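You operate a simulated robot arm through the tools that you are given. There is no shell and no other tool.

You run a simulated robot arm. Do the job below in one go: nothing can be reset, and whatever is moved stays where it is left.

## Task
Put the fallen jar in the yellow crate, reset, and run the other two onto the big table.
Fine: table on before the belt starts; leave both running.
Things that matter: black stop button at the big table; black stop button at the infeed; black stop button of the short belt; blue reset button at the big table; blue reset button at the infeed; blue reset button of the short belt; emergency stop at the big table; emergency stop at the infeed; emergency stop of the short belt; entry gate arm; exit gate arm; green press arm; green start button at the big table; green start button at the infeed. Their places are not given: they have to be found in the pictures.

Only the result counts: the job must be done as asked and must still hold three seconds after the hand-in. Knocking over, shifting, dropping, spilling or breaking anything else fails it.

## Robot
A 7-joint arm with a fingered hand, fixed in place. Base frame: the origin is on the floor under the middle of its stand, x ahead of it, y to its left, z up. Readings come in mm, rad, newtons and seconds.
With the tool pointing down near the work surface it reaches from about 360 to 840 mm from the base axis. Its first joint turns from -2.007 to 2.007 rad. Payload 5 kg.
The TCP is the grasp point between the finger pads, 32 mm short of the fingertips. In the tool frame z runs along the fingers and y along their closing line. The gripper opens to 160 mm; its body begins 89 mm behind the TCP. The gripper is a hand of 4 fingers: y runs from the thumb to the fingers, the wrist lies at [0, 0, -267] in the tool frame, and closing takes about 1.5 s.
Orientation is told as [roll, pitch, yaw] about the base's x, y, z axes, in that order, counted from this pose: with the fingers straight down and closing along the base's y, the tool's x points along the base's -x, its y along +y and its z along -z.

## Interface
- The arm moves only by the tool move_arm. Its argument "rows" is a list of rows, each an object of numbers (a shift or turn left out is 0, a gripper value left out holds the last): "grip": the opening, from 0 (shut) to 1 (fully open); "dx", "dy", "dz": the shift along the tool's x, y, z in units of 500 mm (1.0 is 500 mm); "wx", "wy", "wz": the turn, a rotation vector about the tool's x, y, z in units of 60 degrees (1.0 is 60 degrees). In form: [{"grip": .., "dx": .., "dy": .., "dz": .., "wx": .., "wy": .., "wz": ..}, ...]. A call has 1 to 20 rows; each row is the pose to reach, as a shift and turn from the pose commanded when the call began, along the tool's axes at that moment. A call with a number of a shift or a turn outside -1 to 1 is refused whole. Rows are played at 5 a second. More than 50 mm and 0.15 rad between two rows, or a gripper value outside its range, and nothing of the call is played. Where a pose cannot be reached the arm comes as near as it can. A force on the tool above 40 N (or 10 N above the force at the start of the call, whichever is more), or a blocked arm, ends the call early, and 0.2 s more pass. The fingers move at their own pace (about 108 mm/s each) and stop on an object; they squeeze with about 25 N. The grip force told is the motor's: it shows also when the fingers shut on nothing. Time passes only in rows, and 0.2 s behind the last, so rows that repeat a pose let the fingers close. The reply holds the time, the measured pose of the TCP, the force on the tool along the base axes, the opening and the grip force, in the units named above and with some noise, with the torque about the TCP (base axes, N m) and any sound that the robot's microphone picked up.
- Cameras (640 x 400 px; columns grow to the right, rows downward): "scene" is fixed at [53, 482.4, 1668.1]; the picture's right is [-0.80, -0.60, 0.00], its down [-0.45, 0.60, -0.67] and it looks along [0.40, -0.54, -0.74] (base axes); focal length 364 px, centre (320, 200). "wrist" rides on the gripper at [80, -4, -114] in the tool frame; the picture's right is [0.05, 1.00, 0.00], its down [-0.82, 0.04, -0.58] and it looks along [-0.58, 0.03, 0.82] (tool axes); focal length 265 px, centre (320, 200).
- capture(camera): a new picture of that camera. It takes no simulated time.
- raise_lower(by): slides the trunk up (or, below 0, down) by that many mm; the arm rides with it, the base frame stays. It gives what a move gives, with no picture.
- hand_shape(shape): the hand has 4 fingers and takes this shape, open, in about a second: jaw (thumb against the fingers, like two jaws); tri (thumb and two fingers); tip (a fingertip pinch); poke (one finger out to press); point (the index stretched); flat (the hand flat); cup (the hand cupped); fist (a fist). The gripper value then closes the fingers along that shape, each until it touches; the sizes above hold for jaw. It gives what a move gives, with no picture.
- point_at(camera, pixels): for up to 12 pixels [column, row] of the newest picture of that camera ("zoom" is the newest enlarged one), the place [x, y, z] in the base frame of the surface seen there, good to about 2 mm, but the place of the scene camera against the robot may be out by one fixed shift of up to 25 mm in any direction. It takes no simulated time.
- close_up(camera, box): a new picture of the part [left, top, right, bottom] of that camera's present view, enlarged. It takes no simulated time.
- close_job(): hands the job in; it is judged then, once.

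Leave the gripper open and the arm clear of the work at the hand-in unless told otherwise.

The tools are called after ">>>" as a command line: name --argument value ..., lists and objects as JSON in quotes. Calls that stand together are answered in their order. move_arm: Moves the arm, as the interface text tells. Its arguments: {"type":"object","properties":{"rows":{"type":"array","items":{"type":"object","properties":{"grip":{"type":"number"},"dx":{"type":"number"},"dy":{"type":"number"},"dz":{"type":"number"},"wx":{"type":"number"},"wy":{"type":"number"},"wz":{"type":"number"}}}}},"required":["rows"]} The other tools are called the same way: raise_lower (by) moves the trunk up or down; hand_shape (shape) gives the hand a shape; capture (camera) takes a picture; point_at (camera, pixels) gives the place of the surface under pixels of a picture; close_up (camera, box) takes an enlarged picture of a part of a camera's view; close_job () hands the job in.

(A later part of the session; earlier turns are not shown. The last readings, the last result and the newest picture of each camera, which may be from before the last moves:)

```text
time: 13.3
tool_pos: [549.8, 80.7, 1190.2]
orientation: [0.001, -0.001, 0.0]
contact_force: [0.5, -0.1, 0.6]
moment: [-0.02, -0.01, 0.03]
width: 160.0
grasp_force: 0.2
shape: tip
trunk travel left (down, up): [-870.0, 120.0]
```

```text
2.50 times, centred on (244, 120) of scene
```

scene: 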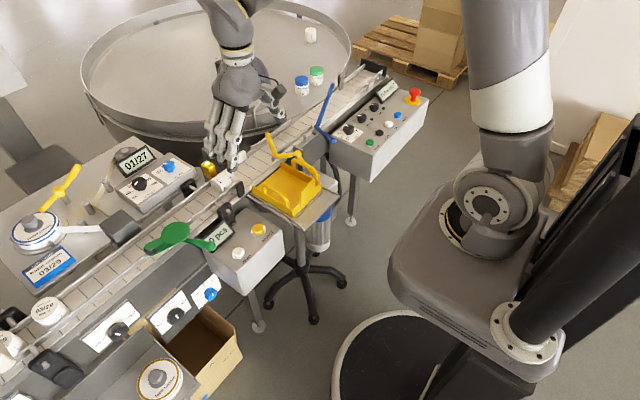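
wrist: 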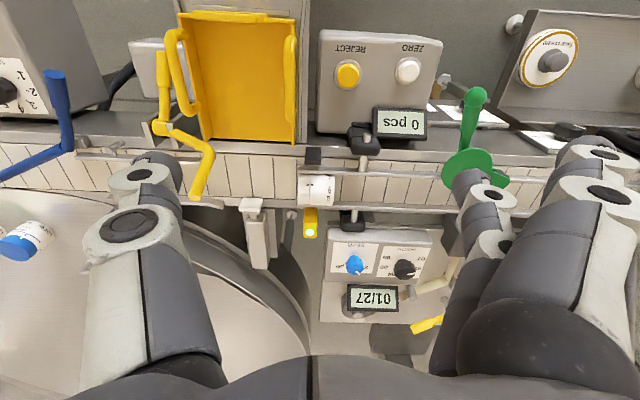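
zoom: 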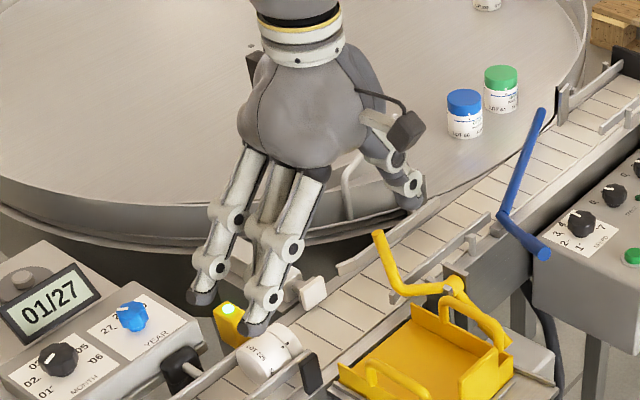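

"tip" leaves the thumb against the middle finger, with the outer fingers swung outward. I'll part-close it in free air to see how the fingers move and how low the outer ones hang.

>>> move_arm --rows '[{"grip": 0.36}, {"grip": 0.36}, {"grip": 0.36}, {"grip": 0.36}, {"grip": 0.36}, {"grip": 0.36}]'

>>> capture --camera "wrist"

>>> close_up --camera "scene" --box '[180, 40, 308, 200]'

```text
time: 14.7
tool_pos: [549.8, 79.4, 1189.8]
orientation: [0.0, -0.001, 0.001]
contact_force: [0.0, 0.5, 0.6]
moment: [0.0, 0.0, 0.0]
width: 58.3
grasp_force: 0.1
shape: tip
trunk travel left (down, up): [-870.0, 120.0]
```

```text
taken
```

wrist: 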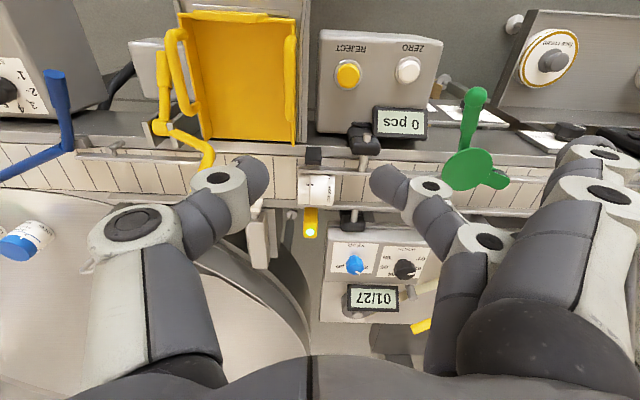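

```text
2.50 times, centred on (244, 120) of scene
```

zoom: 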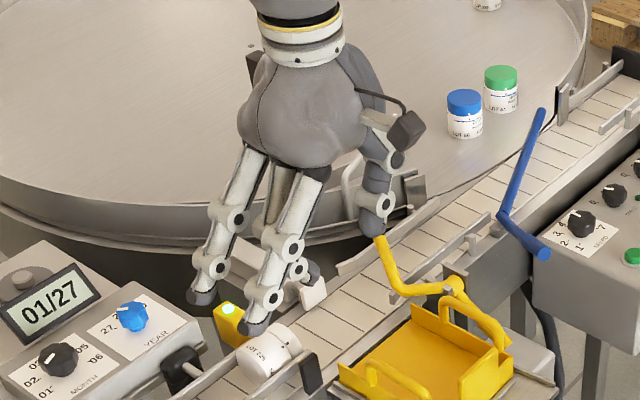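

In "tip", only the thumb and middle finger move and the outer two stay up and away. I'll measure where the tips are relative to the TCP.

>>> point_at --camera "wrist" --pixels '[[262, 165], [262, 180], [255, 200], [240, 180], [378, 172], [380, 190], [395, 185], [430, 186], [590, 150], [600, 153], [570, 170], [560, 150]]'

>>> close_up --camera "wrist" --box '[180, 120, 460, 295]'

>>> point_at --camera "scene" --pixels '[[261, 158], [278, 173], [260, 158], [283, 172], [285, 160], [287, 150], [303, 152], [326, 132], [330, 125], [288, 162], [281, 174], [304, 154]]'

```text
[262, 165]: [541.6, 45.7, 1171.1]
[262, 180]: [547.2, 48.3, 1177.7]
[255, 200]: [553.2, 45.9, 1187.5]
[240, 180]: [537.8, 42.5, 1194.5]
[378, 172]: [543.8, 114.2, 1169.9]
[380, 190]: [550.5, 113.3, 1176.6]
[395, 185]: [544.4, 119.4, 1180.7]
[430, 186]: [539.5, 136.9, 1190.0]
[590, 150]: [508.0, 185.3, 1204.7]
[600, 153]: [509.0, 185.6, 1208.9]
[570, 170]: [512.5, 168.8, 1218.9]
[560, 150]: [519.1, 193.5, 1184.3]
```

```text
2.29 times, centred on (320, 208) of wrist
```

zoom: 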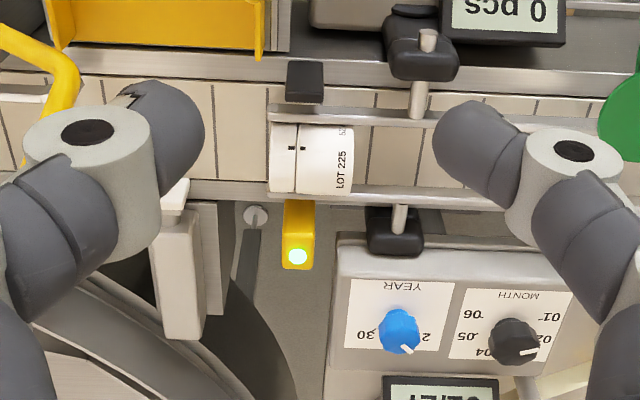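

```text
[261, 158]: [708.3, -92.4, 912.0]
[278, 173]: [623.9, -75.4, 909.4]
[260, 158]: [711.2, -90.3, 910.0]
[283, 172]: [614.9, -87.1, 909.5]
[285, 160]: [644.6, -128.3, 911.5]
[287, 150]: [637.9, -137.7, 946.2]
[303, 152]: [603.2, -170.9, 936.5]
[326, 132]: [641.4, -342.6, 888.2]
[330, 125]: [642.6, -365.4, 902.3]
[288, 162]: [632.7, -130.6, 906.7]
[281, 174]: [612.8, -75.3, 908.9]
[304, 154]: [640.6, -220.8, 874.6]
```

>>> close_up --camera "scene" --box '[188, 125, 268, 175]'

>>> point_at --camera "scene" --pixels '[[215, 172], [218, 170], [212, 172], [197, 159], [200, 159], [240, 152], [243, 153], [267, 133], [270, 130], [237, 160], [215, 168], [197, 155]]'

```text
8.00 times, centred on (228, 150) of scene
```

zoom: 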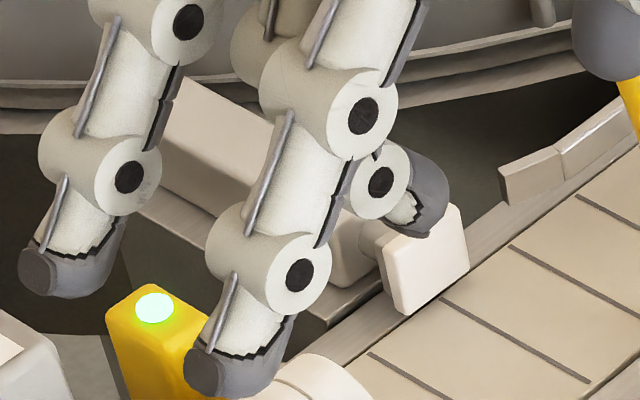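

```text
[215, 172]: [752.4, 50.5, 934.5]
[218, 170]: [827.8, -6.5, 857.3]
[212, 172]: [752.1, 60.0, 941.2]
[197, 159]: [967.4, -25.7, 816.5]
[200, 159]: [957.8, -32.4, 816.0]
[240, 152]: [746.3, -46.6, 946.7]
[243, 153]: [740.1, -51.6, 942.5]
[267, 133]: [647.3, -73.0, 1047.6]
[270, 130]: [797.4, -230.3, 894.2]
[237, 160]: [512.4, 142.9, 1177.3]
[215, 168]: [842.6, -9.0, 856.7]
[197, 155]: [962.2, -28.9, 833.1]
```

>>> point_at --camera "zoom" --pixels '[[235, 385], [205, 385], [265, 370], [60, 285], [35, 280], [90, 280], [410, 225], [425, 200], [610, 60], [590, 40], [300, 275], [380, 180]]'

```text
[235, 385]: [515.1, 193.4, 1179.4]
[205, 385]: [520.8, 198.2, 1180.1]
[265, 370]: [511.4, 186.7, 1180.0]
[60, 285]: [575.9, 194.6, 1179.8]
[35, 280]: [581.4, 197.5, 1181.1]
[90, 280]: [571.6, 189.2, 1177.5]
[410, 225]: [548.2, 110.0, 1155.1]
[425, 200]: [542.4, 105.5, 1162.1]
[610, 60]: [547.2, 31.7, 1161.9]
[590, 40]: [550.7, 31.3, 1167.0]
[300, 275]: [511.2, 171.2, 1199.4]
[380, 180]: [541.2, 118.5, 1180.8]
```

Relative to the TCP, the pinch tips hang about 25–32 mm below it. The outer fingertips sit near TCP height, about 125 mm toward +y and ±40 mm in x. I'll check the rail clamps under that area and refine the jar's centre line.

>>> close_up --camera "wrist" --box '[290, 110, 450, 230]'

>>> point_at --camera "zoom" --pixels '[[245, 95], [270, 60], [265, 110], [295, 85], [300, 110], [285, 140], [230, 320], [270, 340], [250, 300], [230, 270], [180, 190], [60, 190]]'

```text
3.33 times, centred on (370, 170) of wrist
```

zoom: 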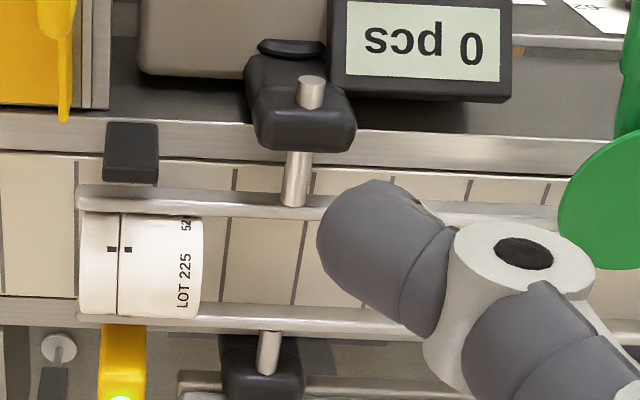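

```text
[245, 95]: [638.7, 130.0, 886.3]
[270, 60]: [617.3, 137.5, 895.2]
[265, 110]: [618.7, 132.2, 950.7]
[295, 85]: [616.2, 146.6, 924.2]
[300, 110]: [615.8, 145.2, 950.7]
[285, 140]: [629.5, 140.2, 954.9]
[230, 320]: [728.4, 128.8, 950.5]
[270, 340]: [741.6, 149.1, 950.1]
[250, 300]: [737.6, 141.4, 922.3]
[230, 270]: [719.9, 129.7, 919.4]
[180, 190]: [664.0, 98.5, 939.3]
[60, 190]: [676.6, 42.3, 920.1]
```

The clamp tops are at z≈955–960, so a TCP height of about 966 clears them. The jar centre is at about (700, 82). I'll move above it with the pinch part-open.

>>> move_arm --rows '[{"grip": 0.6, "dx": -0.075, "dy": 0.001}, {"grip": 0.6, "dx": -0.15, "dy": 0.003}, {"grip": 0.6, "dx": -0.225, "dy": 0.004}, {"grip": 0.6, "dx": -0.3, "dy": 0.005}, {"grip": 0.6, "dx": -0.3, "dy": 0.005}]'

>>> raise_lower --by -150

>>> capture --camera "wrist"

>>> close_up --camera "scene" --box '[160, 100, 320, 200]'

```text
time: 15.9
tool_pos: [697.4, 80.9, 1185.1]
orientation: [0.0, -0.001, -0.001]
contact_force: [-0.2, 0.0, -0.9]
moment: [-0.03, -0.04, 0.01]
width: 95.3
grasp_force: 0.0
shape: tip
trunk travel left (down, up): [-870.0, 120.0]
```

```text
time: 17.7
tool_pos: [695.4, 78.7, 1035.1]
orientation: [-0.001, 0.001, 0.001]
contact_force: [0.4, -0.4, 0.2]
moment: [-0.05, 0.02, -0.03]
width: 95.4
grasp_force: 0.0
shape: tip
trunk travel left (down, up): [-720.0, 270.0]
```

```text
taken
```

wrist: 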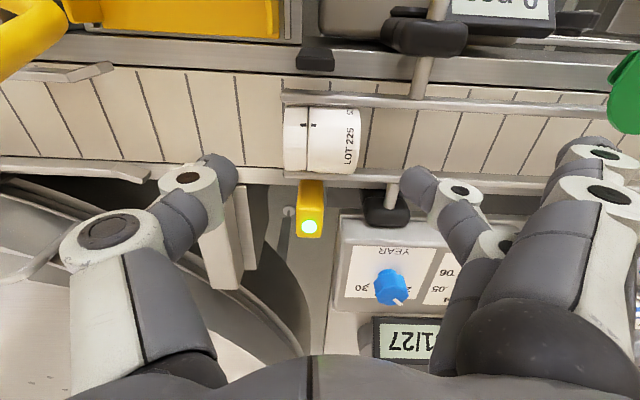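

```text
4.00 times, centred on (240, 150) of scene
```

zoom: 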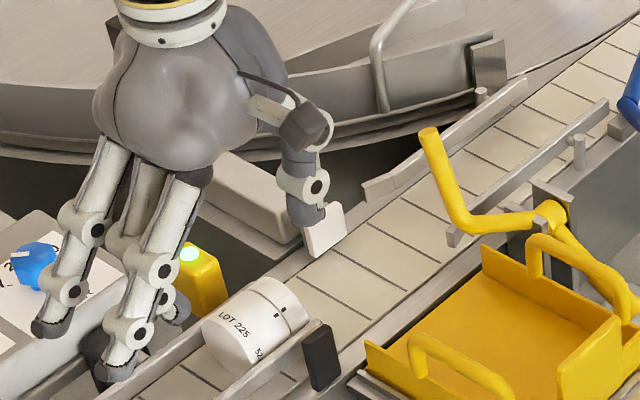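

The hand is above the jar, at z 1035. I'll re-measure the jar from this closer view before the final descent.

>>> close_up --camera "wrist" --box '[260, 70, 388, 200]'

>>> point_at --camera "wrist" --pixels '[[287, 140], [287, 155], [303, 150], [330, 115], [330, 135], [330, 150], [330, 165], [358, 140], [360, 150], [284, 145], [361, 130], [300, 170]]'

```text
3.08 times, centred on (324, 135) of wrist
```

zoom: 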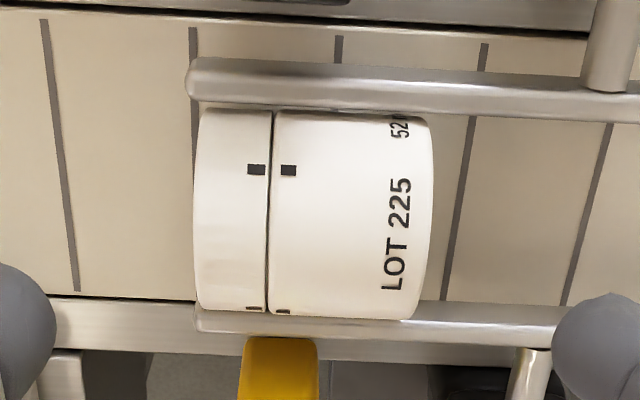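

```text
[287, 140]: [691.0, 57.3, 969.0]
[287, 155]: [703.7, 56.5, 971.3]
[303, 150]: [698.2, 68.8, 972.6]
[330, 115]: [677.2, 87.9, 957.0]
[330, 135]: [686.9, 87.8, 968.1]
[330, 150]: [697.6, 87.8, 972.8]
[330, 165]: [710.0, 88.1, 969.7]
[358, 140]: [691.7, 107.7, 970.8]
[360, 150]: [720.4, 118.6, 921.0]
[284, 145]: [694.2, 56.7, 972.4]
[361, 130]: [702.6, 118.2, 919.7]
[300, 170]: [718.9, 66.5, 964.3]
```

The jar axis is at x≈699.5 and it spans y≈55.5–110.5, so the centre is (699.5, 83). I'll correct by +4 mm in x and y and descend 69 mm to z≈966, pinch still open at 96 mm.

>>> move_arm --rows '[{"grip": 0.6, "dx": -0.008, "dy": 0.008, "dz": 0.03}, {"grip": 0.6, "dx": -0.008, "dy": 0.008, "dz": 0.065}, {"grip": 0.6, "dx": -0.008, "dy": 0.008, "dz": 0.1}, {"grip": 0.6, "dx": -0.008, "dy": 0.008, "dz": 0.12}, {"grip": 0.6, "dx": -0.008, "dy": 0.008, "dz": 0.138}, {"grip": 0.6, "dx": -0.008, "dy": 0.008, "dz": 0.138}]'

>>> capture --camera "wrist"

>>> close_up --camera "scene" --box '[160, 120, 288, 200]'

```text
time: 19.1
tool_pos: [700.8, 84.7, 965.0]
orientation: [0.0, -0.001, 0.0]
contact_force: [-0.9, -0.1, -0.4]
moment: [-0.03, 0.03, -0.01]
width: 95.2
grasp_force: 0.0
shape: tip
trunk travel left (down, up): [-720.0, 270.0]
```

```text
taken
```

wrist: 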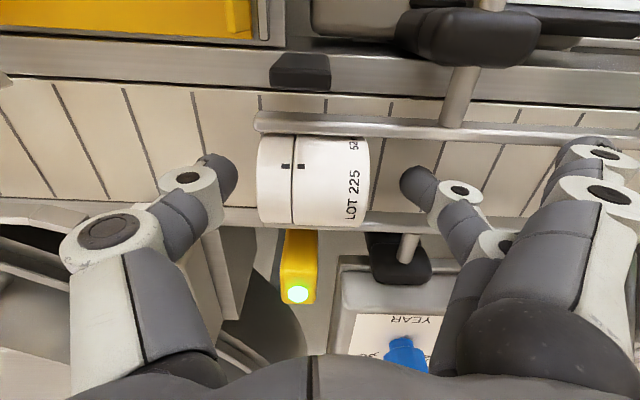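

```text
5.00 times, centred on (224, 160) of scene
```

zoom: 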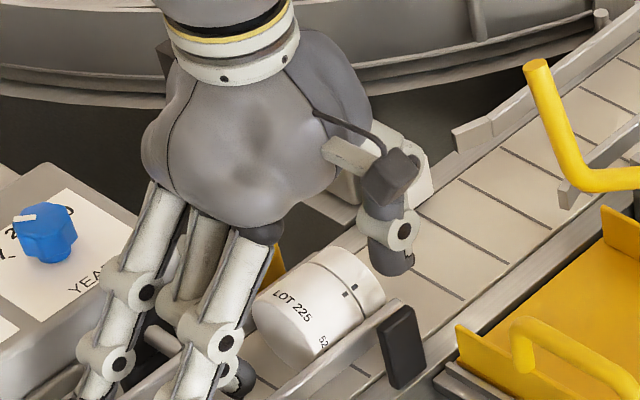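

The thumb and finger straddle the jar's two ends with room on both sides. I'll close on it now.

>>> move_arm --rows '[{"grip": 0.45}, {"grip": 0.35}, {"grip": 0.25}, {"grip": 0.2}, {"grip": 0.2}, {"grip": 0.2}]'

>>> capture --camera "wrist"

>>> close_up --camera "scene" --box '[160, 120, 288, 200]'

```text
time: 20.5
tool_pos: [701.0, 85.2, 964.2]
orientation: [0.0, 0.0, 0.0]
contact_force: [0.2, 1.1, -0.6]
moment: [0.12, -0.03, 0.0]
width: 48.4
grasp_force: 24.8
shape: tip
trunk travel left (down, up): [-720.0, 270.0]
```

```text
taken
```

wrist: 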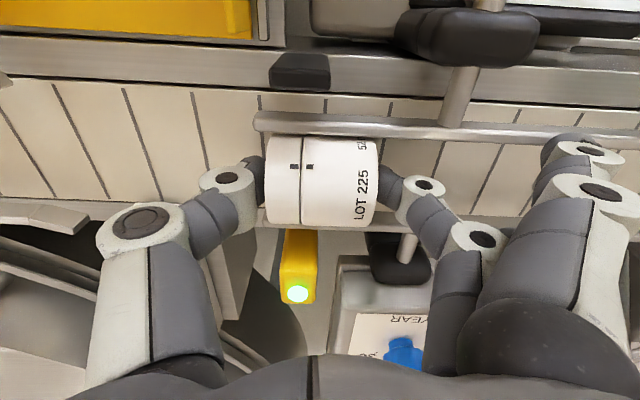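

```text
5.00 times, centred on (224, 160) of scene
```

zoom: 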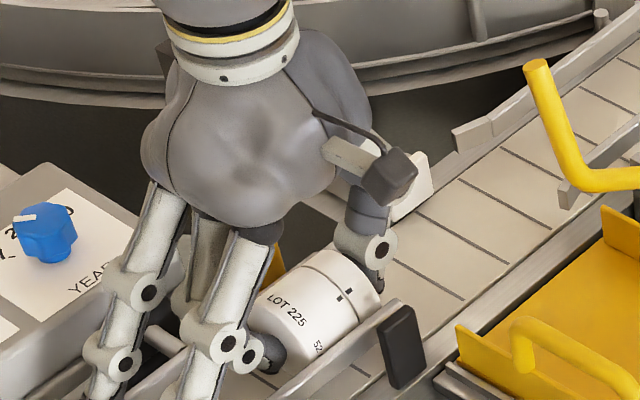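

The jar is held with 24.8 N. I'll lift it slowly straight up and check that it stays in the pinch.

>>> move_arm --rows '[{"dz": -0.02, "grip": 0.2}, {"dz": -0.05, "grip": 0.2}, {"dz": -0.09, "grip": 0.2}, {"dz": -0.13, "grip": 0.2}, {"dz": -0.17, "grip": 0.2}, {"dz": -0.21, "grip": 0.2}, {"dz": -0.25, "grip": 0.2}]'

>>> capture --camera "wrist"

>>> close_up --camera "scene" --box '[160, 80, 320, 180]'

```text
time: 22.1
tool_pos: [701.9, 86.7, 1090.0]
orientation: [0.0, 0.0, -0.001]
contact_force: [-0.4, 0.1, -1.0]
moment: [0.0, 0.01, 0.01]
width: 48.9
grasp_force: 25.1
shape: tip
trunk travel left (down, up): [-720.0, 270.0]
```

```text
taken
```

wrist: 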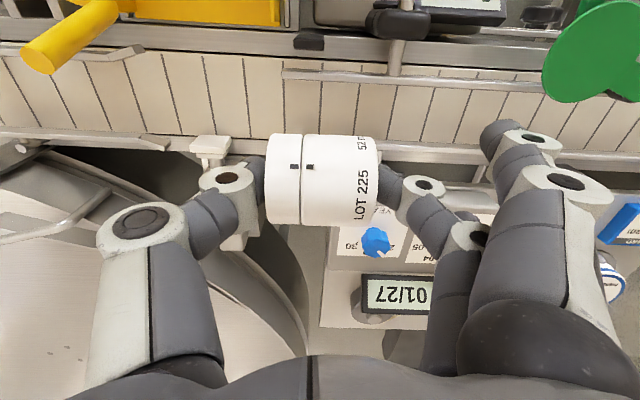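

```text
4.00 times, centred on (240, 130) of scene
```

zoom: 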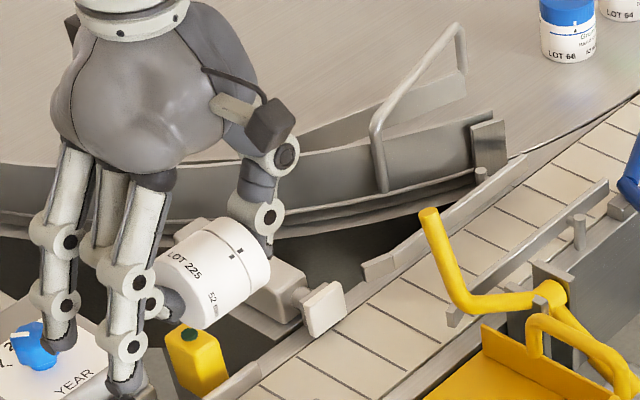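

The jar is lifted cleanly and the photo-eye lamp went out. I'll raise further to clear the yellow lever (top at z≈1055), then measure the crate walls and handles precisely.

>>> raise_lower --by 90

>>> close_up --camera "scene" --box '[240, 130, 336, 220]'

>>> point_at --camera "zoom" --pixels '[[320, 200], [200, 200], [400, 330], [560, 250], [470, 110], [330, 60], [180, 265], [310, 320], [490, 290], [430, 130], [560, 180], [350, 380]]'

```text
time: 23.3
tool_pos: [701.1, 87.9, 1178.7]
orientation: [0.001, 0.0, -0.001]
contact_force: [0.0, 0.6, -0.9]
moment: [-0.02, -0.01, -0.02]
width: 48.9
grasp_force: 25.8
shape: tip
trunk travel left (down, up): [-810.0, 180.0]
```

```text
4.44 times, centred on (288, 175) of scene
```

zoom: 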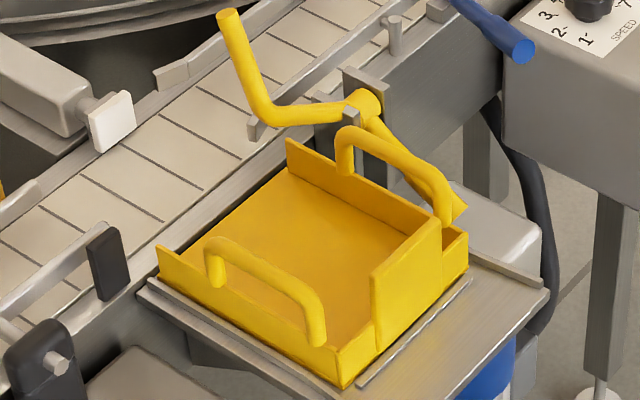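

```text
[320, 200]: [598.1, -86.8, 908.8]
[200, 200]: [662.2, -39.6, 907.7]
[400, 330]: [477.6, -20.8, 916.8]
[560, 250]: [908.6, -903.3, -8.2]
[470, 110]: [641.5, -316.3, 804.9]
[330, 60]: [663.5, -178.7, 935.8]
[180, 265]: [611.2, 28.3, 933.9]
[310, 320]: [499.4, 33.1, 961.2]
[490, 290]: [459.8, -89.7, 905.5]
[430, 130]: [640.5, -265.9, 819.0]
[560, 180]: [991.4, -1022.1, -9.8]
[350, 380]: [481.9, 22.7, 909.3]
```

>>> point_at --camera "zoom" --pixels '[[375, 275], [436, 228], [405, 250], [455, 240], [345, 355], [295, 165], [345, 135], [440, 200], [400, 155], [215, 245], [265, 255], [318, 310]]'

>>> capture --camera "wrist"

```text
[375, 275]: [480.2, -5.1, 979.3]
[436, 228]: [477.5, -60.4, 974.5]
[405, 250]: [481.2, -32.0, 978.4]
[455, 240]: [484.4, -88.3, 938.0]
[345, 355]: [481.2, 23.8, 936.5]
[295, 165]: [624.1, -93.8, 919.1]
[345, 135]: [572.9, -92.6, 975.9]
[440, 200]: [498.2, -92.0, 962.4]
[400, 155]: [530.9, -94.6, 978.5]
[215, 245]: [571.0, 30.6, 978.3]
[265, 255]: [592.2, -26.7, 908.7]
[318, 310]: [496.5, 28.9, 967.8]
```

```text
taken
```

wrist: 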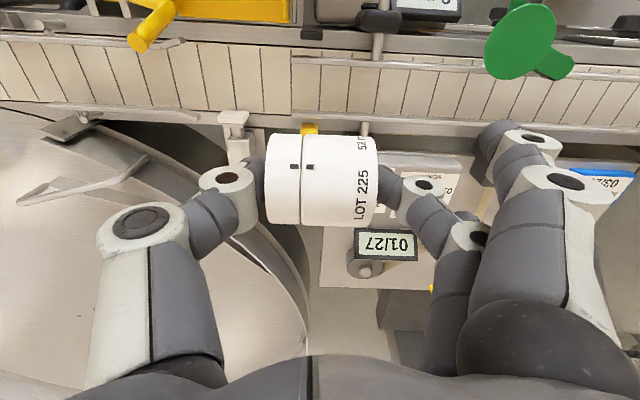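

I'll measure the hand's own envelope (thumb, finger joints, palm) in this grip so I can choose a safe placing orientation.

>>> point_at --camera "wrist" --pixels '[[228, 178], [205, 190], [142, 220], [105, 235], [425, 186], [440, 190], [470, 236], [490, 232], [525, 138], [565, 180], [520, 120], [500, 130]]'

>>> close_up --camera "scene" --box '[150, 20, 310, 160]'

>>> point_at --camera "zoom" --pixels '[[170, 140], [220, 160], [260, 130], [300, 150], [320, 180], [330, 120], [280, 200], [150, 180], [350, 190], [370, 230], [230, 230], [400, 100]]'

```text
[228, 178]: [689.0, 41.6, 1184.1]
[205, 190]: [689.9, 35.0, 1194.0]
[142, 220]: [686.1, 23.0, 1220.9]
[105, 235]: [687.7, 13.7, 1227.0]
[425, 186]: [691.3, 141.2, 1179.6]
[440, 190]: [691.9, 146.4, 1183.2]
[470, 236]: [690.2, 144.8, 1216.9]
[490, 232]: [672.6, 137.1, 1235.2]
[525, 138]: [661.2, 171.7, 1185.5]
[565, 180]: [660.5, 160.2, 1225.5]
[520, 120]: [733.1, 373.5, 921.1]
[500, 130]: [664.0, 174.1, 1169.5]
```

```text
2.86 times, centred on (230, 90) of scene
```

zoom: 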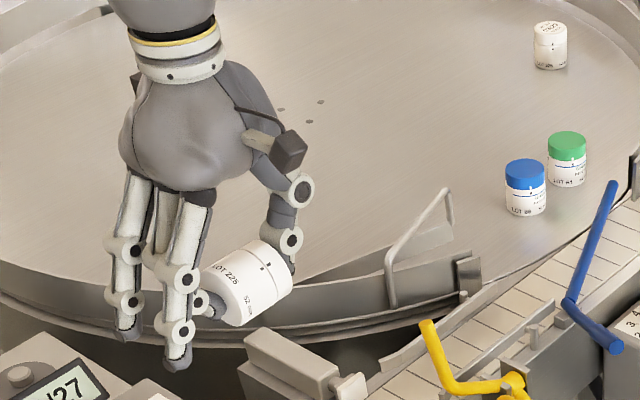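

```text
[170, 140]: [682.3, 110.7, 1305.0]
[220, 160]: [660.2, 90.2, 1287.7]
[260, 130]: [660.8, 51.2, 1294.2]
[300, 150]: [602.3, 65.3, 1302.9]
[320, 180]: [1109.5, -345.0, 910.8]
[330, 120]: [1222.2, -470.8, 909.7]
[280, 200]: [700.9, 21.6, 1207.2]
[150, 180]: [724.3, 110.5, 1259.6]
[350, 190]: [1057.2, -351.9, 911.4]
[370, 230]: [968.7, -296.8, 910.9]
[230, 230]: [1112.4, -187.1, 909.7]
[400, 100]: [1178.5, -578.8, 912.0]
```

The hand is about ±42 mm wide, and in this grip the outer fingertips hang to about TCP−22 at 90 mm out. The best way to place is with the hand yawed −90° and the TCP at (570, 0). The thumb then sits inside the crate and the fingers come out over the open belt side, about 10 mm or more from the yellow lever and the rail end. I'll turn and travel at z≈1178, well above everything.

>>> move_arm --rows '[{"dx": 0.03, "dy": -0.02, "wz": 0.11, "grip": 0.2}, {"dx": 0.06, "dy": -0.04, "wz": 0.22, "grip": 0.2}, {"dx": 0.09, "dy": -0.06, "wz": 0.33, "grip": 0.2}, {"dx": 0.12, "dy": -0.08, "wz": 0.44, "grip": 0.2}, {"dx": 0.15, "dy": -0.1, "wz": 0.55, "grip": 0.2}, {"dx": 0.18, "dy": -0.12, "wz": 0.66, "grip": 0.2}, {"dx": 0.21, "dy": -0.14, "wz": 0.77, "grip": 0.2}, {"dx": 0.24, "dy": -0.16, "wz": 0.88, "grip": 0.2}, {"dx": 0.262, "dy": -0.176, "wz": 0.99, "grip": 0.2}]'

>>> move_arm --rows '[{"wz": 0.11, "grip": 0.2}, {"wz": 0.22, "grip": 0.2}, {"wz": 0.33, "grip": 0.2}, {"wz": 0.44, "grip": 0.2}, {"wz": 0.51, "grip": 0.2}]'

>>> capture --camera "wrist"

>>> close_up --camera "scene" --box '[200, 40, 392, 220]'

```text
time: 25.3
tool_pos: [570.9, -4.0, 1179.0]
orientation: [-0.001, 0.001, -1.04]
contact_force: [-0.3, -0.4, -1.6]
moment: [0.02, -0.04, -0.01]
width: 48.8
grasp_force: 24.9
shape: tip
trunk travel left (down, up): [-810.0, 180.0]
```

```text
time: 26.5
tool_pos: [569.9, -0.3, 1179.6]
orientation: [0.0, 0.0, -1.574]
contact_force: [0.2, 0.5, -0.9]
moment: [-0.02, 0.0, -0.02]
width: 48.7
grasp_force: 25.0
shape: tip
trunk travel left (down, up): [-810.0, 180.0]
```

```text
taken
```

wrist: 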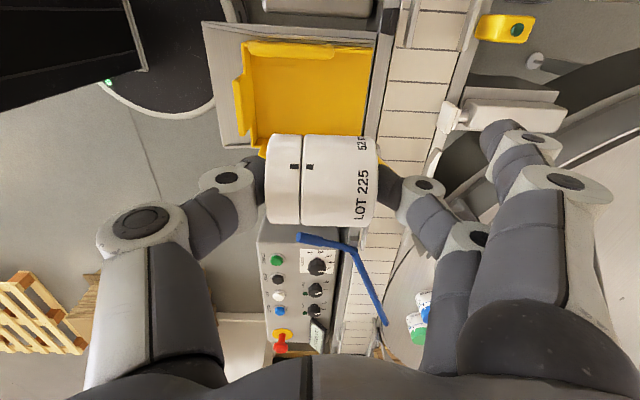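

```text
2.22 times, centred on (296, 130) of scene
```

zoom: 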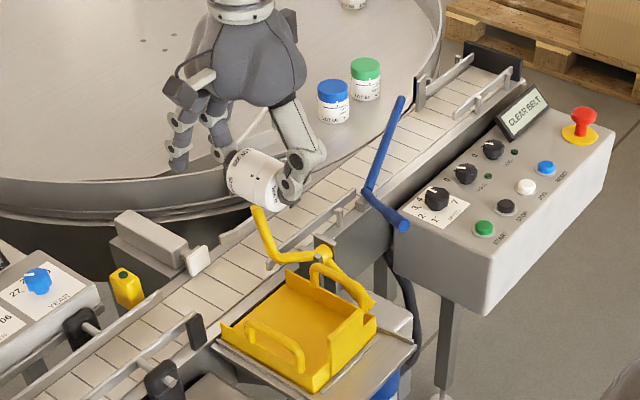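

The jar is above the crate, lying along x. I'll lower by 150 mm and check clearances.

>>> raise_lower --by -150

>>> capture --camera "wrist"

>>> close_up --camera "scene" --box '[200, 80, 360, 220]'

```text
time: 28.3
tool_pos: [570.5, -0.7, 1030.5]
orientation: [-0.001, 0.002, -1.571]
contact_force: [0.0, -0.6, -2.1]
moment: [-0.01, -0.02, 0.01]
width: 48.7
grasp_force: 24.5
shape: tip
trunk travel left (down, up): [-660.0, 330.0]
```

```text
taken
```

wrist: 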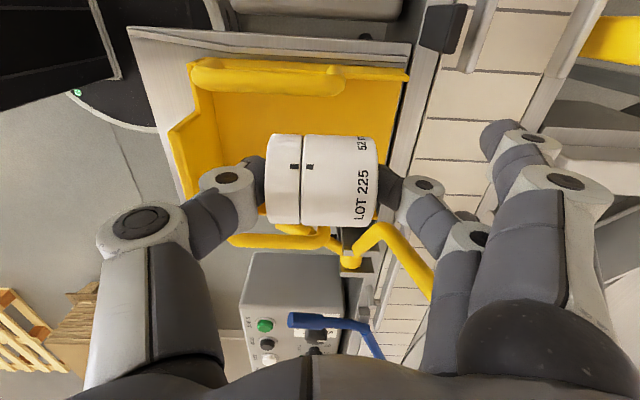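

```text
2.86 times, centred on (280, 150) of scene
```

zoom: 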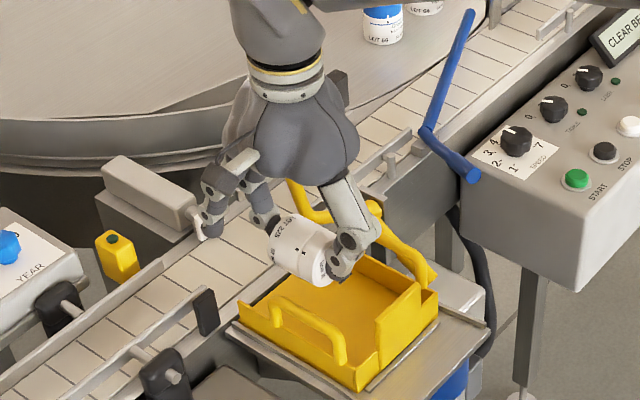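

I'll check the yellow lever's distance from the fingers around (430,295), and the crate wall near (188,190).

>>> close_up --camera "wrist" --box '[320, 180, 500, 360]'

>>> point_at --camera "wrist" --pixels '[[428, 292], [418, 275], [400, 250], [380, 232], [440, 275], [470, 236], [460, 300], [500, 320], [490, 140], [500, 180], [178, 140], [390, 70]]'

```text
2.22 times, centred on (410, 270) of wrist
```

zoom: 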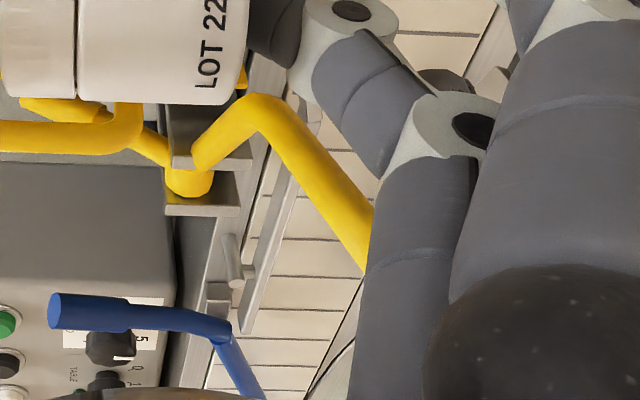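

```text
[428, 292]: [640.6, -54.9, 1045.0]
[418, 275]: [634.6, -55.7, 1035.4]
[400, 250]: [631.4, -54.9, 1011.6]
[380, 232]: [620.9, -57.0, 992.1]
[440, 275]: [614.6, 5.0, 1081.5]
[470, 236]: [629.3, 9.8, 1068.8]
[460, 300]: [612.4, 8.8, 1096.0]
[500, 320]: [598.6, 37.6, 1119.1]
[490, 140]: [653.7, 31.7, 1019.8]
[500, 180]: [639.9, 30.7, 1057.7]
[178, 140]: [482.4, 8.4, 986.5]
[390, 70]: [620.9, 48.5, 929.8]
```

The lever's surface is at y≈−55 and the far finger's edge at about y=−42, so about 13 mm is free. I'll lower the last 63 mm gently with the arm, which is force-guarded.

>>> move_arm --rows '[{"dz": 0.03, "grip": 0.2}, {"dz": 0.06, "grip": 0.2}, {"dz": 0.09, "grip": 0.2}, {"dz": 0.11, "grip": 0.2}, {"dz": 0.12, "grip": 0.2}, {"dz": 0.126, "grip": 0.2}]'

>>> capture --camera "wrist"

>>> close_up --camera "scene" --box '[220, 100, 348, 220]'

```text
time: 29.7
tool_pos: [570.8, -0.5, 964.8]
orientation: [0.001, -0.001, -1.572]
contact_force: [0.3, -0.3, -0.5]
moment: [0.0, -0.01, 0.0]
width: 48.8
grasp_force: 25.4
shape: tip
trunk travel left (down, up): [-660.0, 330.0]
```

```text
taken
```

wrist: 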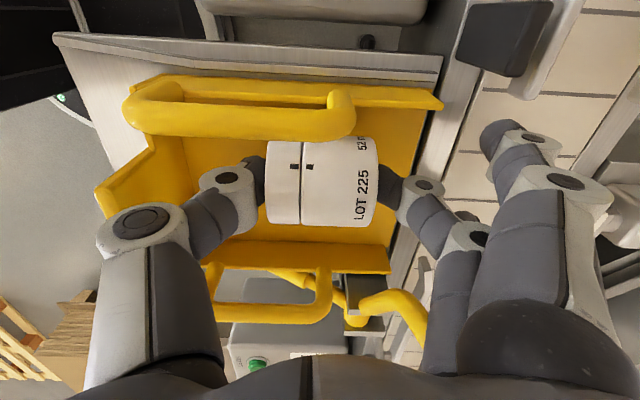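

```text
3.33 times, centred on (284, 160) of scene
```

zoom: 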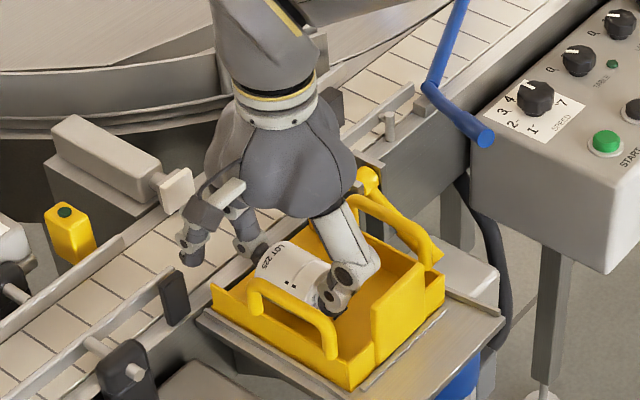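

The jar sits just above the crate floor between the walls, and all contacts are quiet. I'll open the pinch a little to release it.

>>> move_arm --rows '[{"grip": 0.31}, {"grip": 0.34}, {"grip": 0.38}, {"grip": 0.44}, {"grip": 0.48}, {"grip": 0.48}]'

>>> capture --camera "wrist"

>>> close_up --camera "scene" --box '[220, 100, 348, 220]'

```text
time: 31.1
tool_pos: [572.6, -0.5, 965.6]
orientation: [0.002, 0.0, -1.569]
contact_force: [-0.3, -0.3, -0.5]
moment: [0.0, 0.01, 0.0]
width: 75.9
grasp_force: 0.1
shape: tip
trunk travel left (down, up): [-660.0, 330.0]
```

```text
taken
```

wrist: 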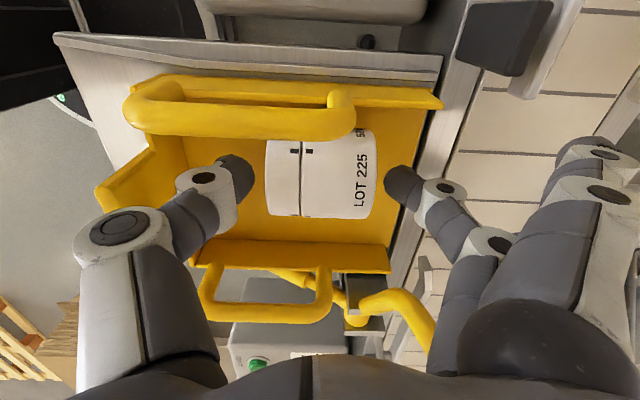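

```text
3.33 times, centred on (284, 160) of scene
```

zoom: 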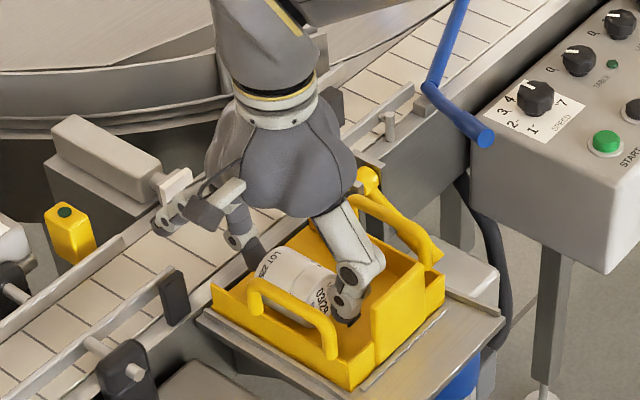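

The jar lies in the crate, released. I'll lift straight up with the pinch held at this opening.

>>> move_arm --rows '[{"dz": -0.03, "grip": 0.48}, {"dz": -0.07, "grip": 0.48}, {"dz": -0.11, "grip": 0.48}, {"dz": -0.15, "grip": 0.48}, {"dz": -0.19, "grip": 0.48}, {"dz": -0.23, "grip": 0.48}, {"dz": -0.26, "grip": 0.48}]'

>>> raise_lower --by 120

>>> capture --camera "wrist"

>>> capture --camera "scene"

```text
time: 32.7
tool_pos: [568.6, -0.5, 1098.7]
orientation: [0.001, 0.001, -1.571]
contact_force: [-0.2, 0.3, 0.2]
moment: [0.03, 0.02, 0.02]
width: 75.9
grasp_force: 0.1
shape: tip
trunk travel left (down, up): [-660.0, 330.0]
```

```text
time: 34.2
tool_pos: [567.7, -1.2, 1217.8]
orientation: [0.0, 0.0, -1.571]
contact_force: [0.2, 0.5, 0.3]
moment: [0.0, 0.02, 0.02]
width: 76.1
grasp_force: 0.1
shape: tip
trunk travel left (down, up): [-780.0, 210.0]
```

```text
taken
```

wrist: 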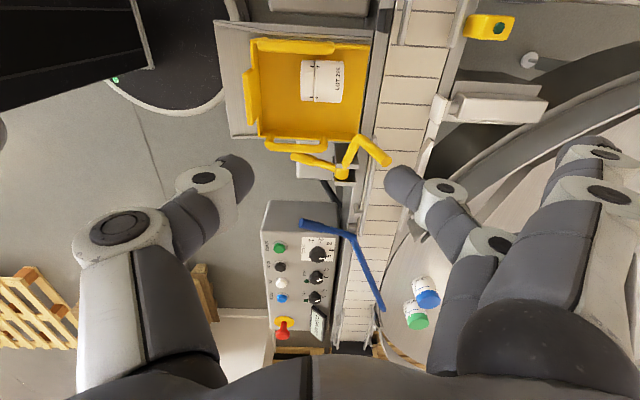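

```text
taken
```

scene: 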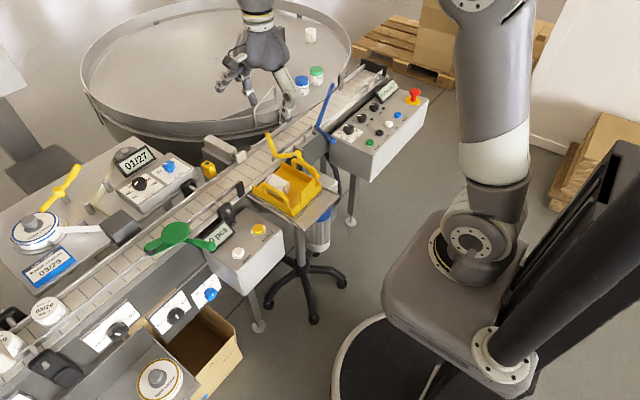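

The jar rests in the crate. Now I'll look at the control panel in this view and measure its buttons and the TABLE knob.

>>> close_up --camera "wrist" --box '[255, 195, 351, 355]'

>>> close_up --camera "scene" --box '[330, 70, 442, 160]'

>>> close_up --camera "scene" --box '[336, 95, 400, 135]'

>>> close_up --camera "scene" --box '[230, 120, 340, 220]'

```text
2.50 times, centred on (303, 275) of wrist
```

zoom: 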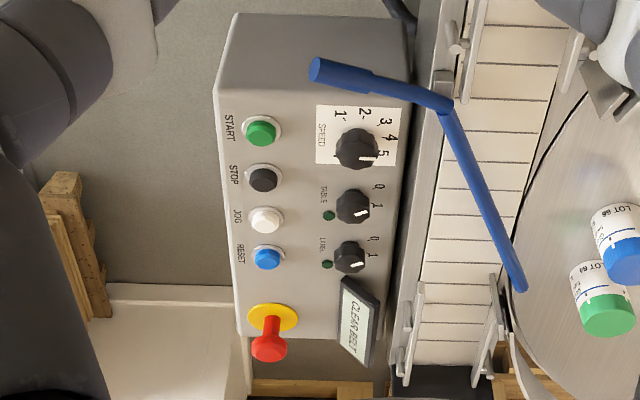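

```text
4.44 times, centred on (386, 115) of scene
```

zoom: 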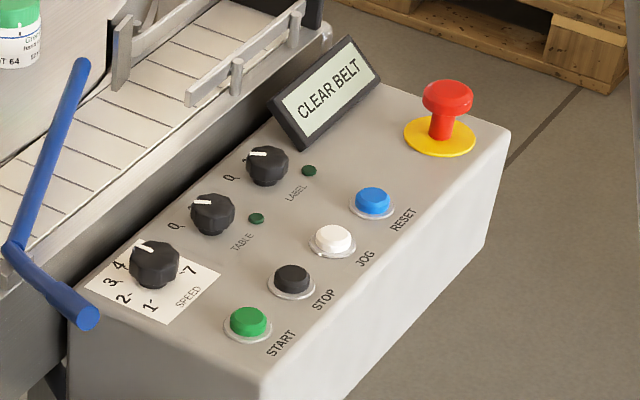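

```text
10.00 times, centred on (368, 115) of scene
```

zoom: 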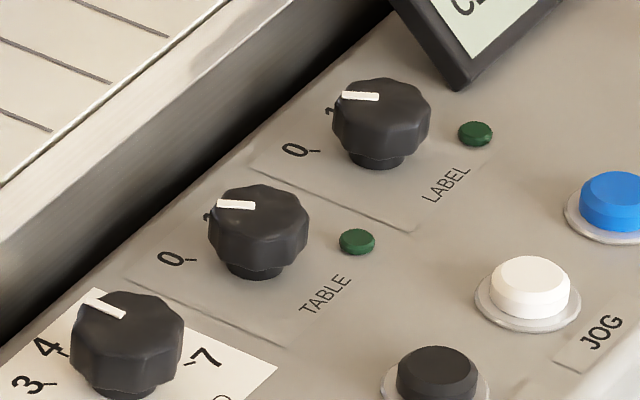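

```text
4.00 times, centred on (285, 170) of scene
```

zoom: 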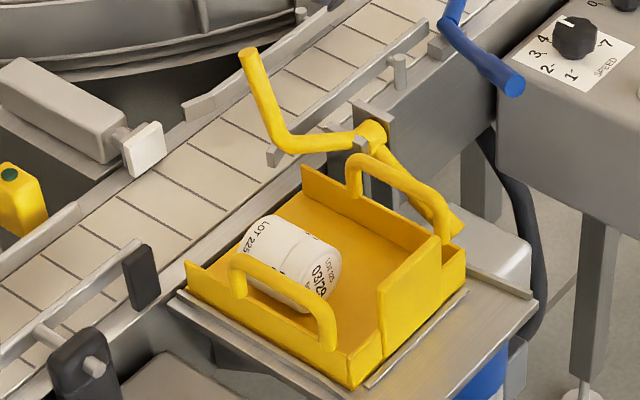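

TABLE and LABEL both stand at 0 with their lamps dark. To read the angles of 0 and 1 and the button positions precisely, I'll move over the panel at z≈1218, clear of the levers.

>>> move_arm --rows '[{"dx": -0.085, "dy": -0.007, "grip": 0.48}, {"dx": -0.17, "dy": -0.014, "grip": 0.48}, {"dx": -0.255, "dy": -0.021, "grip": 0.48}, {"dx": -0.34, "dy": -0.028, "grip": 0.48}, {"dx": -0.425, "dy": -0.035, "grip": 0.48}, {"dx": -0.51, "dy": -0.042, "grip": 0.48}, {"dx": -0.595, "dy": -0.049, "grip": 0.48}, {"dx": -0.66, "dy": -0.056, "grip": 0.48}]'

>>> capture --camera "wrist"

>>> capture --camera "scene"

```text
time: 36.0
tool_pos: [542.7, -330.5, 1216.2]
orientation: [0.001, 0.002, -1.572]
contact_force: [0.0, -0.3, 0.1]
moment: [0.06, 0.04, 0.02]
width: 76.3
grasp_force: 0.1
shape: tip
trunk travel left (down, up): [-780.0, 210.0]
```

```text
taken
```

wrist: 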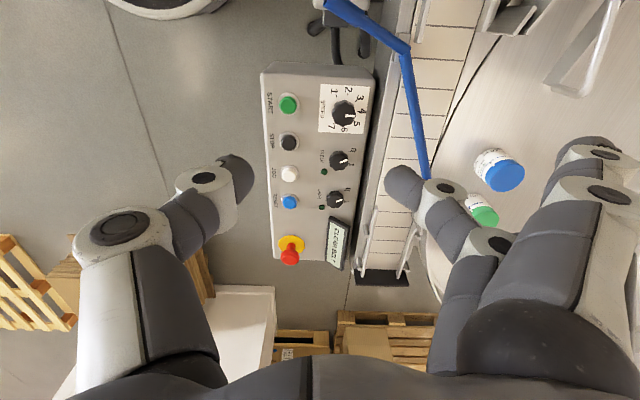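

```text
taken
```

scene: 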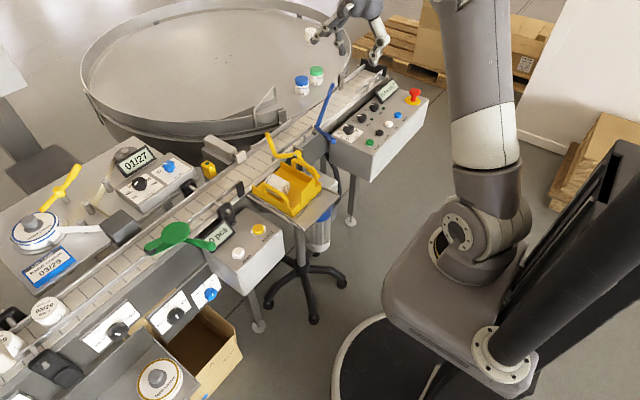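

The panel shows up well at (265–375, 65–270). I'll enlarge it and measure.

>>> close_up --camera "wrist" --box '[300, 130, 372, 220]'

>>> point_at --camera "zoom" --pixels '[[320, 140], [345, 138], [300, 140], [320, 120], [320, 165], [400, 100], [395, 140], [280, 200], [300, 290], [240, 170], [420, 200], [240, 250]]'

>>> point_at --camera "wrist" --pixels '[[288, 104], [288, 142], [289, 174], [290, 202], [290, 255], [343, 112], [338, 160], [335, 200], [322, 171], [310, 120], [310, 190], [365, 235]]'

>>> close_up --camera "wrist" --box '[255, 75, 383, 155]'

```text
4.44 times, centred on (336, 175) of wrist
```

zoom: 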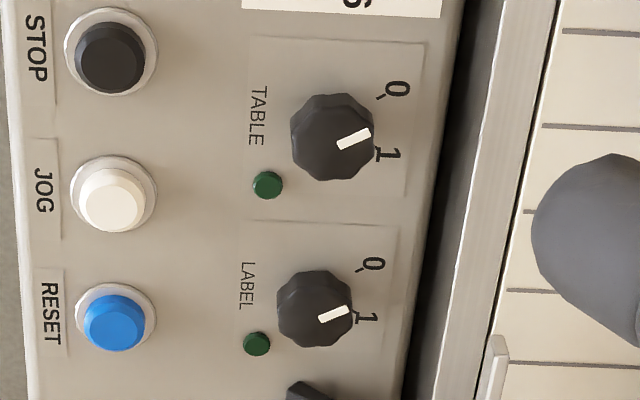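

```text
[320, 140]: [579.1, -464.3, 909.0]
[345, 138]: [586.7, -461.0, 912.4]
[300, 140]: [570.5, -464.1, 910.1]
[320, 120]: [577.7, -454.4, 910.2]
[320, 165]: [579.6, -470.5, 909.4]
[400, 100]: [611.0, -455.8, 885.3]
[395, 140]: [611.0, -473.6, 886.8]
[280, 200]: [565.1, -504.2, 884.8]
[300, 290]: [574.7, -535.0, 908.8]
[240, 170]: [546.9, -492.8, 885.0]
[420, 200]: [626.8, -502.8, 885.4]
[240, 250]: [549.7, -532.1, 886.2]
```

```text
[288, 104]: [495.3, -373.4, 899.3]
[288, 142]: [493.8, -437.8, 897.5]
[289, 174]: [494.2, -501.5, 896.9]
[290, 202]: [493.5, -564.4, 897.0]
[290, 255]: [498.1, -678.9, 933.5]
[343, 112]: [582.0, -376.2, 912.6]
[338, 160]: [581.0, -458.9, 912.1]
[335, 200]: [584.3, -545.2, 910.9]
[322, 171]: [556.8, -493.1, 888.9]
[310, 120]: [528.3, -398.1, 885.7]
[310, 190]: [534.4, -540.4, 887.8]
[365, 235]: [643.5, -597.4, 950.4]
```

```text
5.00 times, centred on (319, 115) of wrist
```

zoom: 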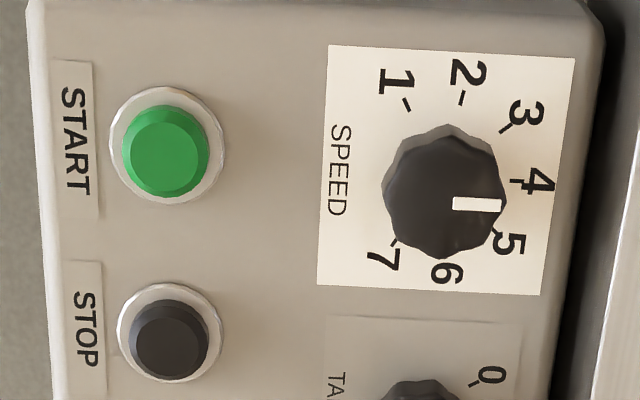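

I'll query the tick marks and the two ends of the white pointer to find the angle between 0 and 1.

>>> close_up --camera "wrist" --box '[318, 140, 366, 184]'

>>> point_at --camera "zoom" --pixels '[[396, 125], [385, 115], [385, 235], [375, 228], [305, 218], [360, 192], [330, 205], [240, 200], [375, 200], [310, 130], [310, 265], [300, 200]]'

```text
9.09 times, centred on (342, 162) of wrist
```

zoom: 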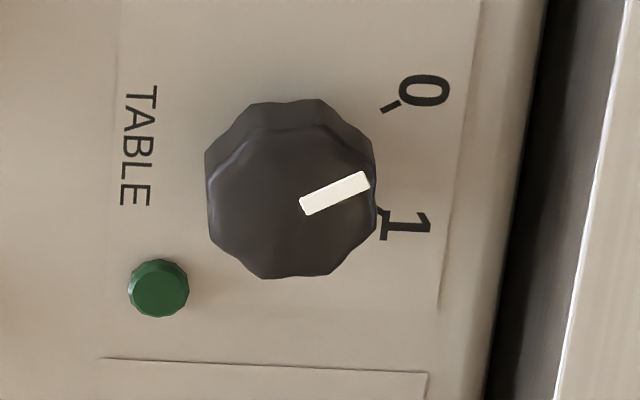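

```text
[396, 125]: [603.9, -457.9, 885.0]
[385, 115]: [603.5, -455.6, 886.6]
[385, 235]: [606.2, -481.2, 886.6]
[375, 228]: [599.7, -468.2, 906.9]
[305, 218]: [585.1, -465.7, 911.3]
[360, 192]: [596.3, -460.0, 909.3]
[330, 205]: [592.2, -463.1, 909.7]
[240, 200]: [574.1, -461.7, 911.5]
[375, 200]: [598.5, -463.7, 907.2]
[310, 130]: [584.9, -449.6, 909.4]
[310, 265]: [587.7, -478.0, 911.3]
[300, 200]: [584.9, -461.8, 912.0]
```

TABLE's 0 is at about +30° and 1 at about −30° measured from +x, so switching on is a 60° clockwise turn seen from above. The knob centre is ≈(583,−462), about 30 mm across, top z≈911. First comes the reset, so I'll form "poke" here in free air and find where its fingertip is.

>>> hand_shape --shape "poke"

>>> capture --camera "wrist"

>>> close_up --camera "scene" --box '[280, 0, 440, 100]'

```text
time: 36.9
tool_pos: [542.5, -328.2, 1217.8]
orientation: [-0.001, 0.0, -1.571]
contact_force: [-0.1, -0.3, 0.2]
moment: [0.0, 0.01, 0.0]
width: 0.0
grasp_force: 0.1
shape: poke
trunk travel left (down, up): [-780.0, 210.0]
```

```text
taken
```

wrist: 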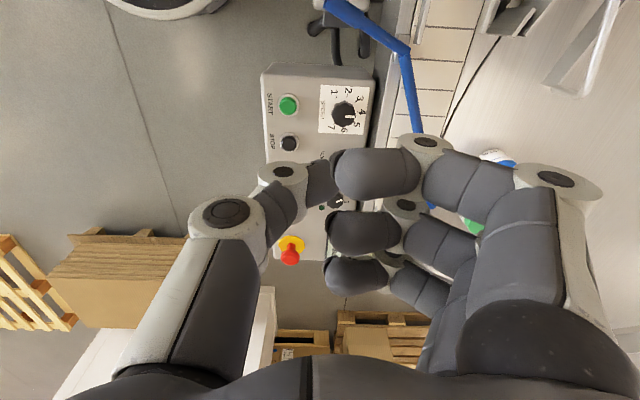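

```text
4.00 times, centred on (360, 50) of scene
```

zoom: 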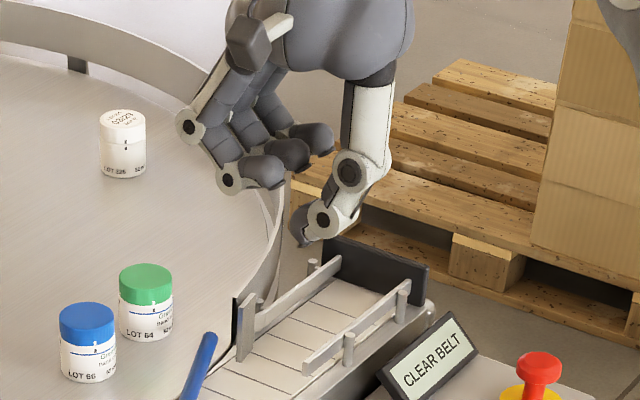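

In "poke" the three fingers are curled and only the thumb hangs lowest, bent. I'll check what "point" gives for comparison.

>>> hand_shape --shape "point"

>>> capture --camera "wrist"

>>> close_up --camera "scene" --box '[280, 0, 440, 100]'

```text
time: 37.8
tool_pos: [542.8, -328.9, 1217.7]
orientation: [-0.001, 0.001, -1.57]
contact_force: [0.7, 0.4, 0.3]
moment: [0.0, 0.01, 0.01]
width: 152.4
grasp_force: 0.0
shape: point
trunk travel left (down, up): [-780.0, 210.0]
```

```text
taken
```

wrist: 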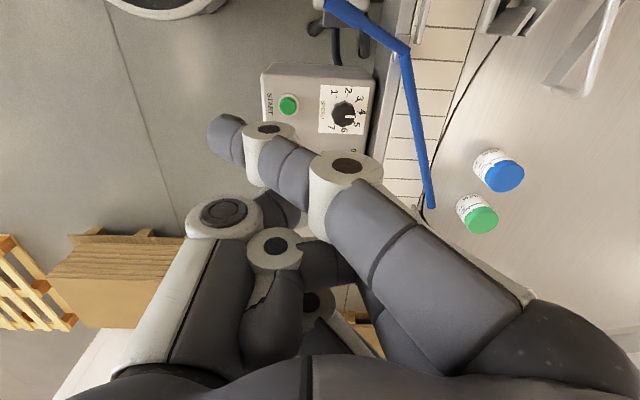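

```text
4.00 times, centred on (360, 50) of scene
```

zoom: 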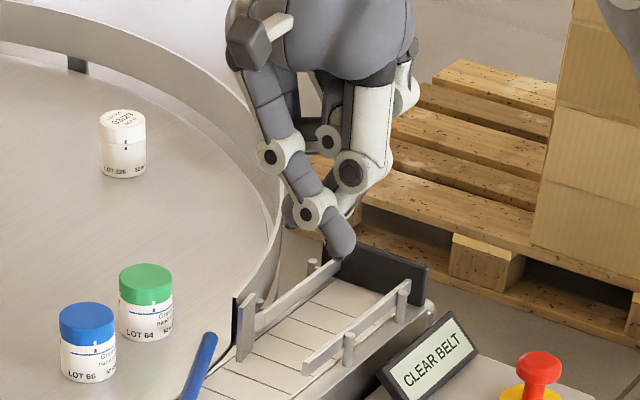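

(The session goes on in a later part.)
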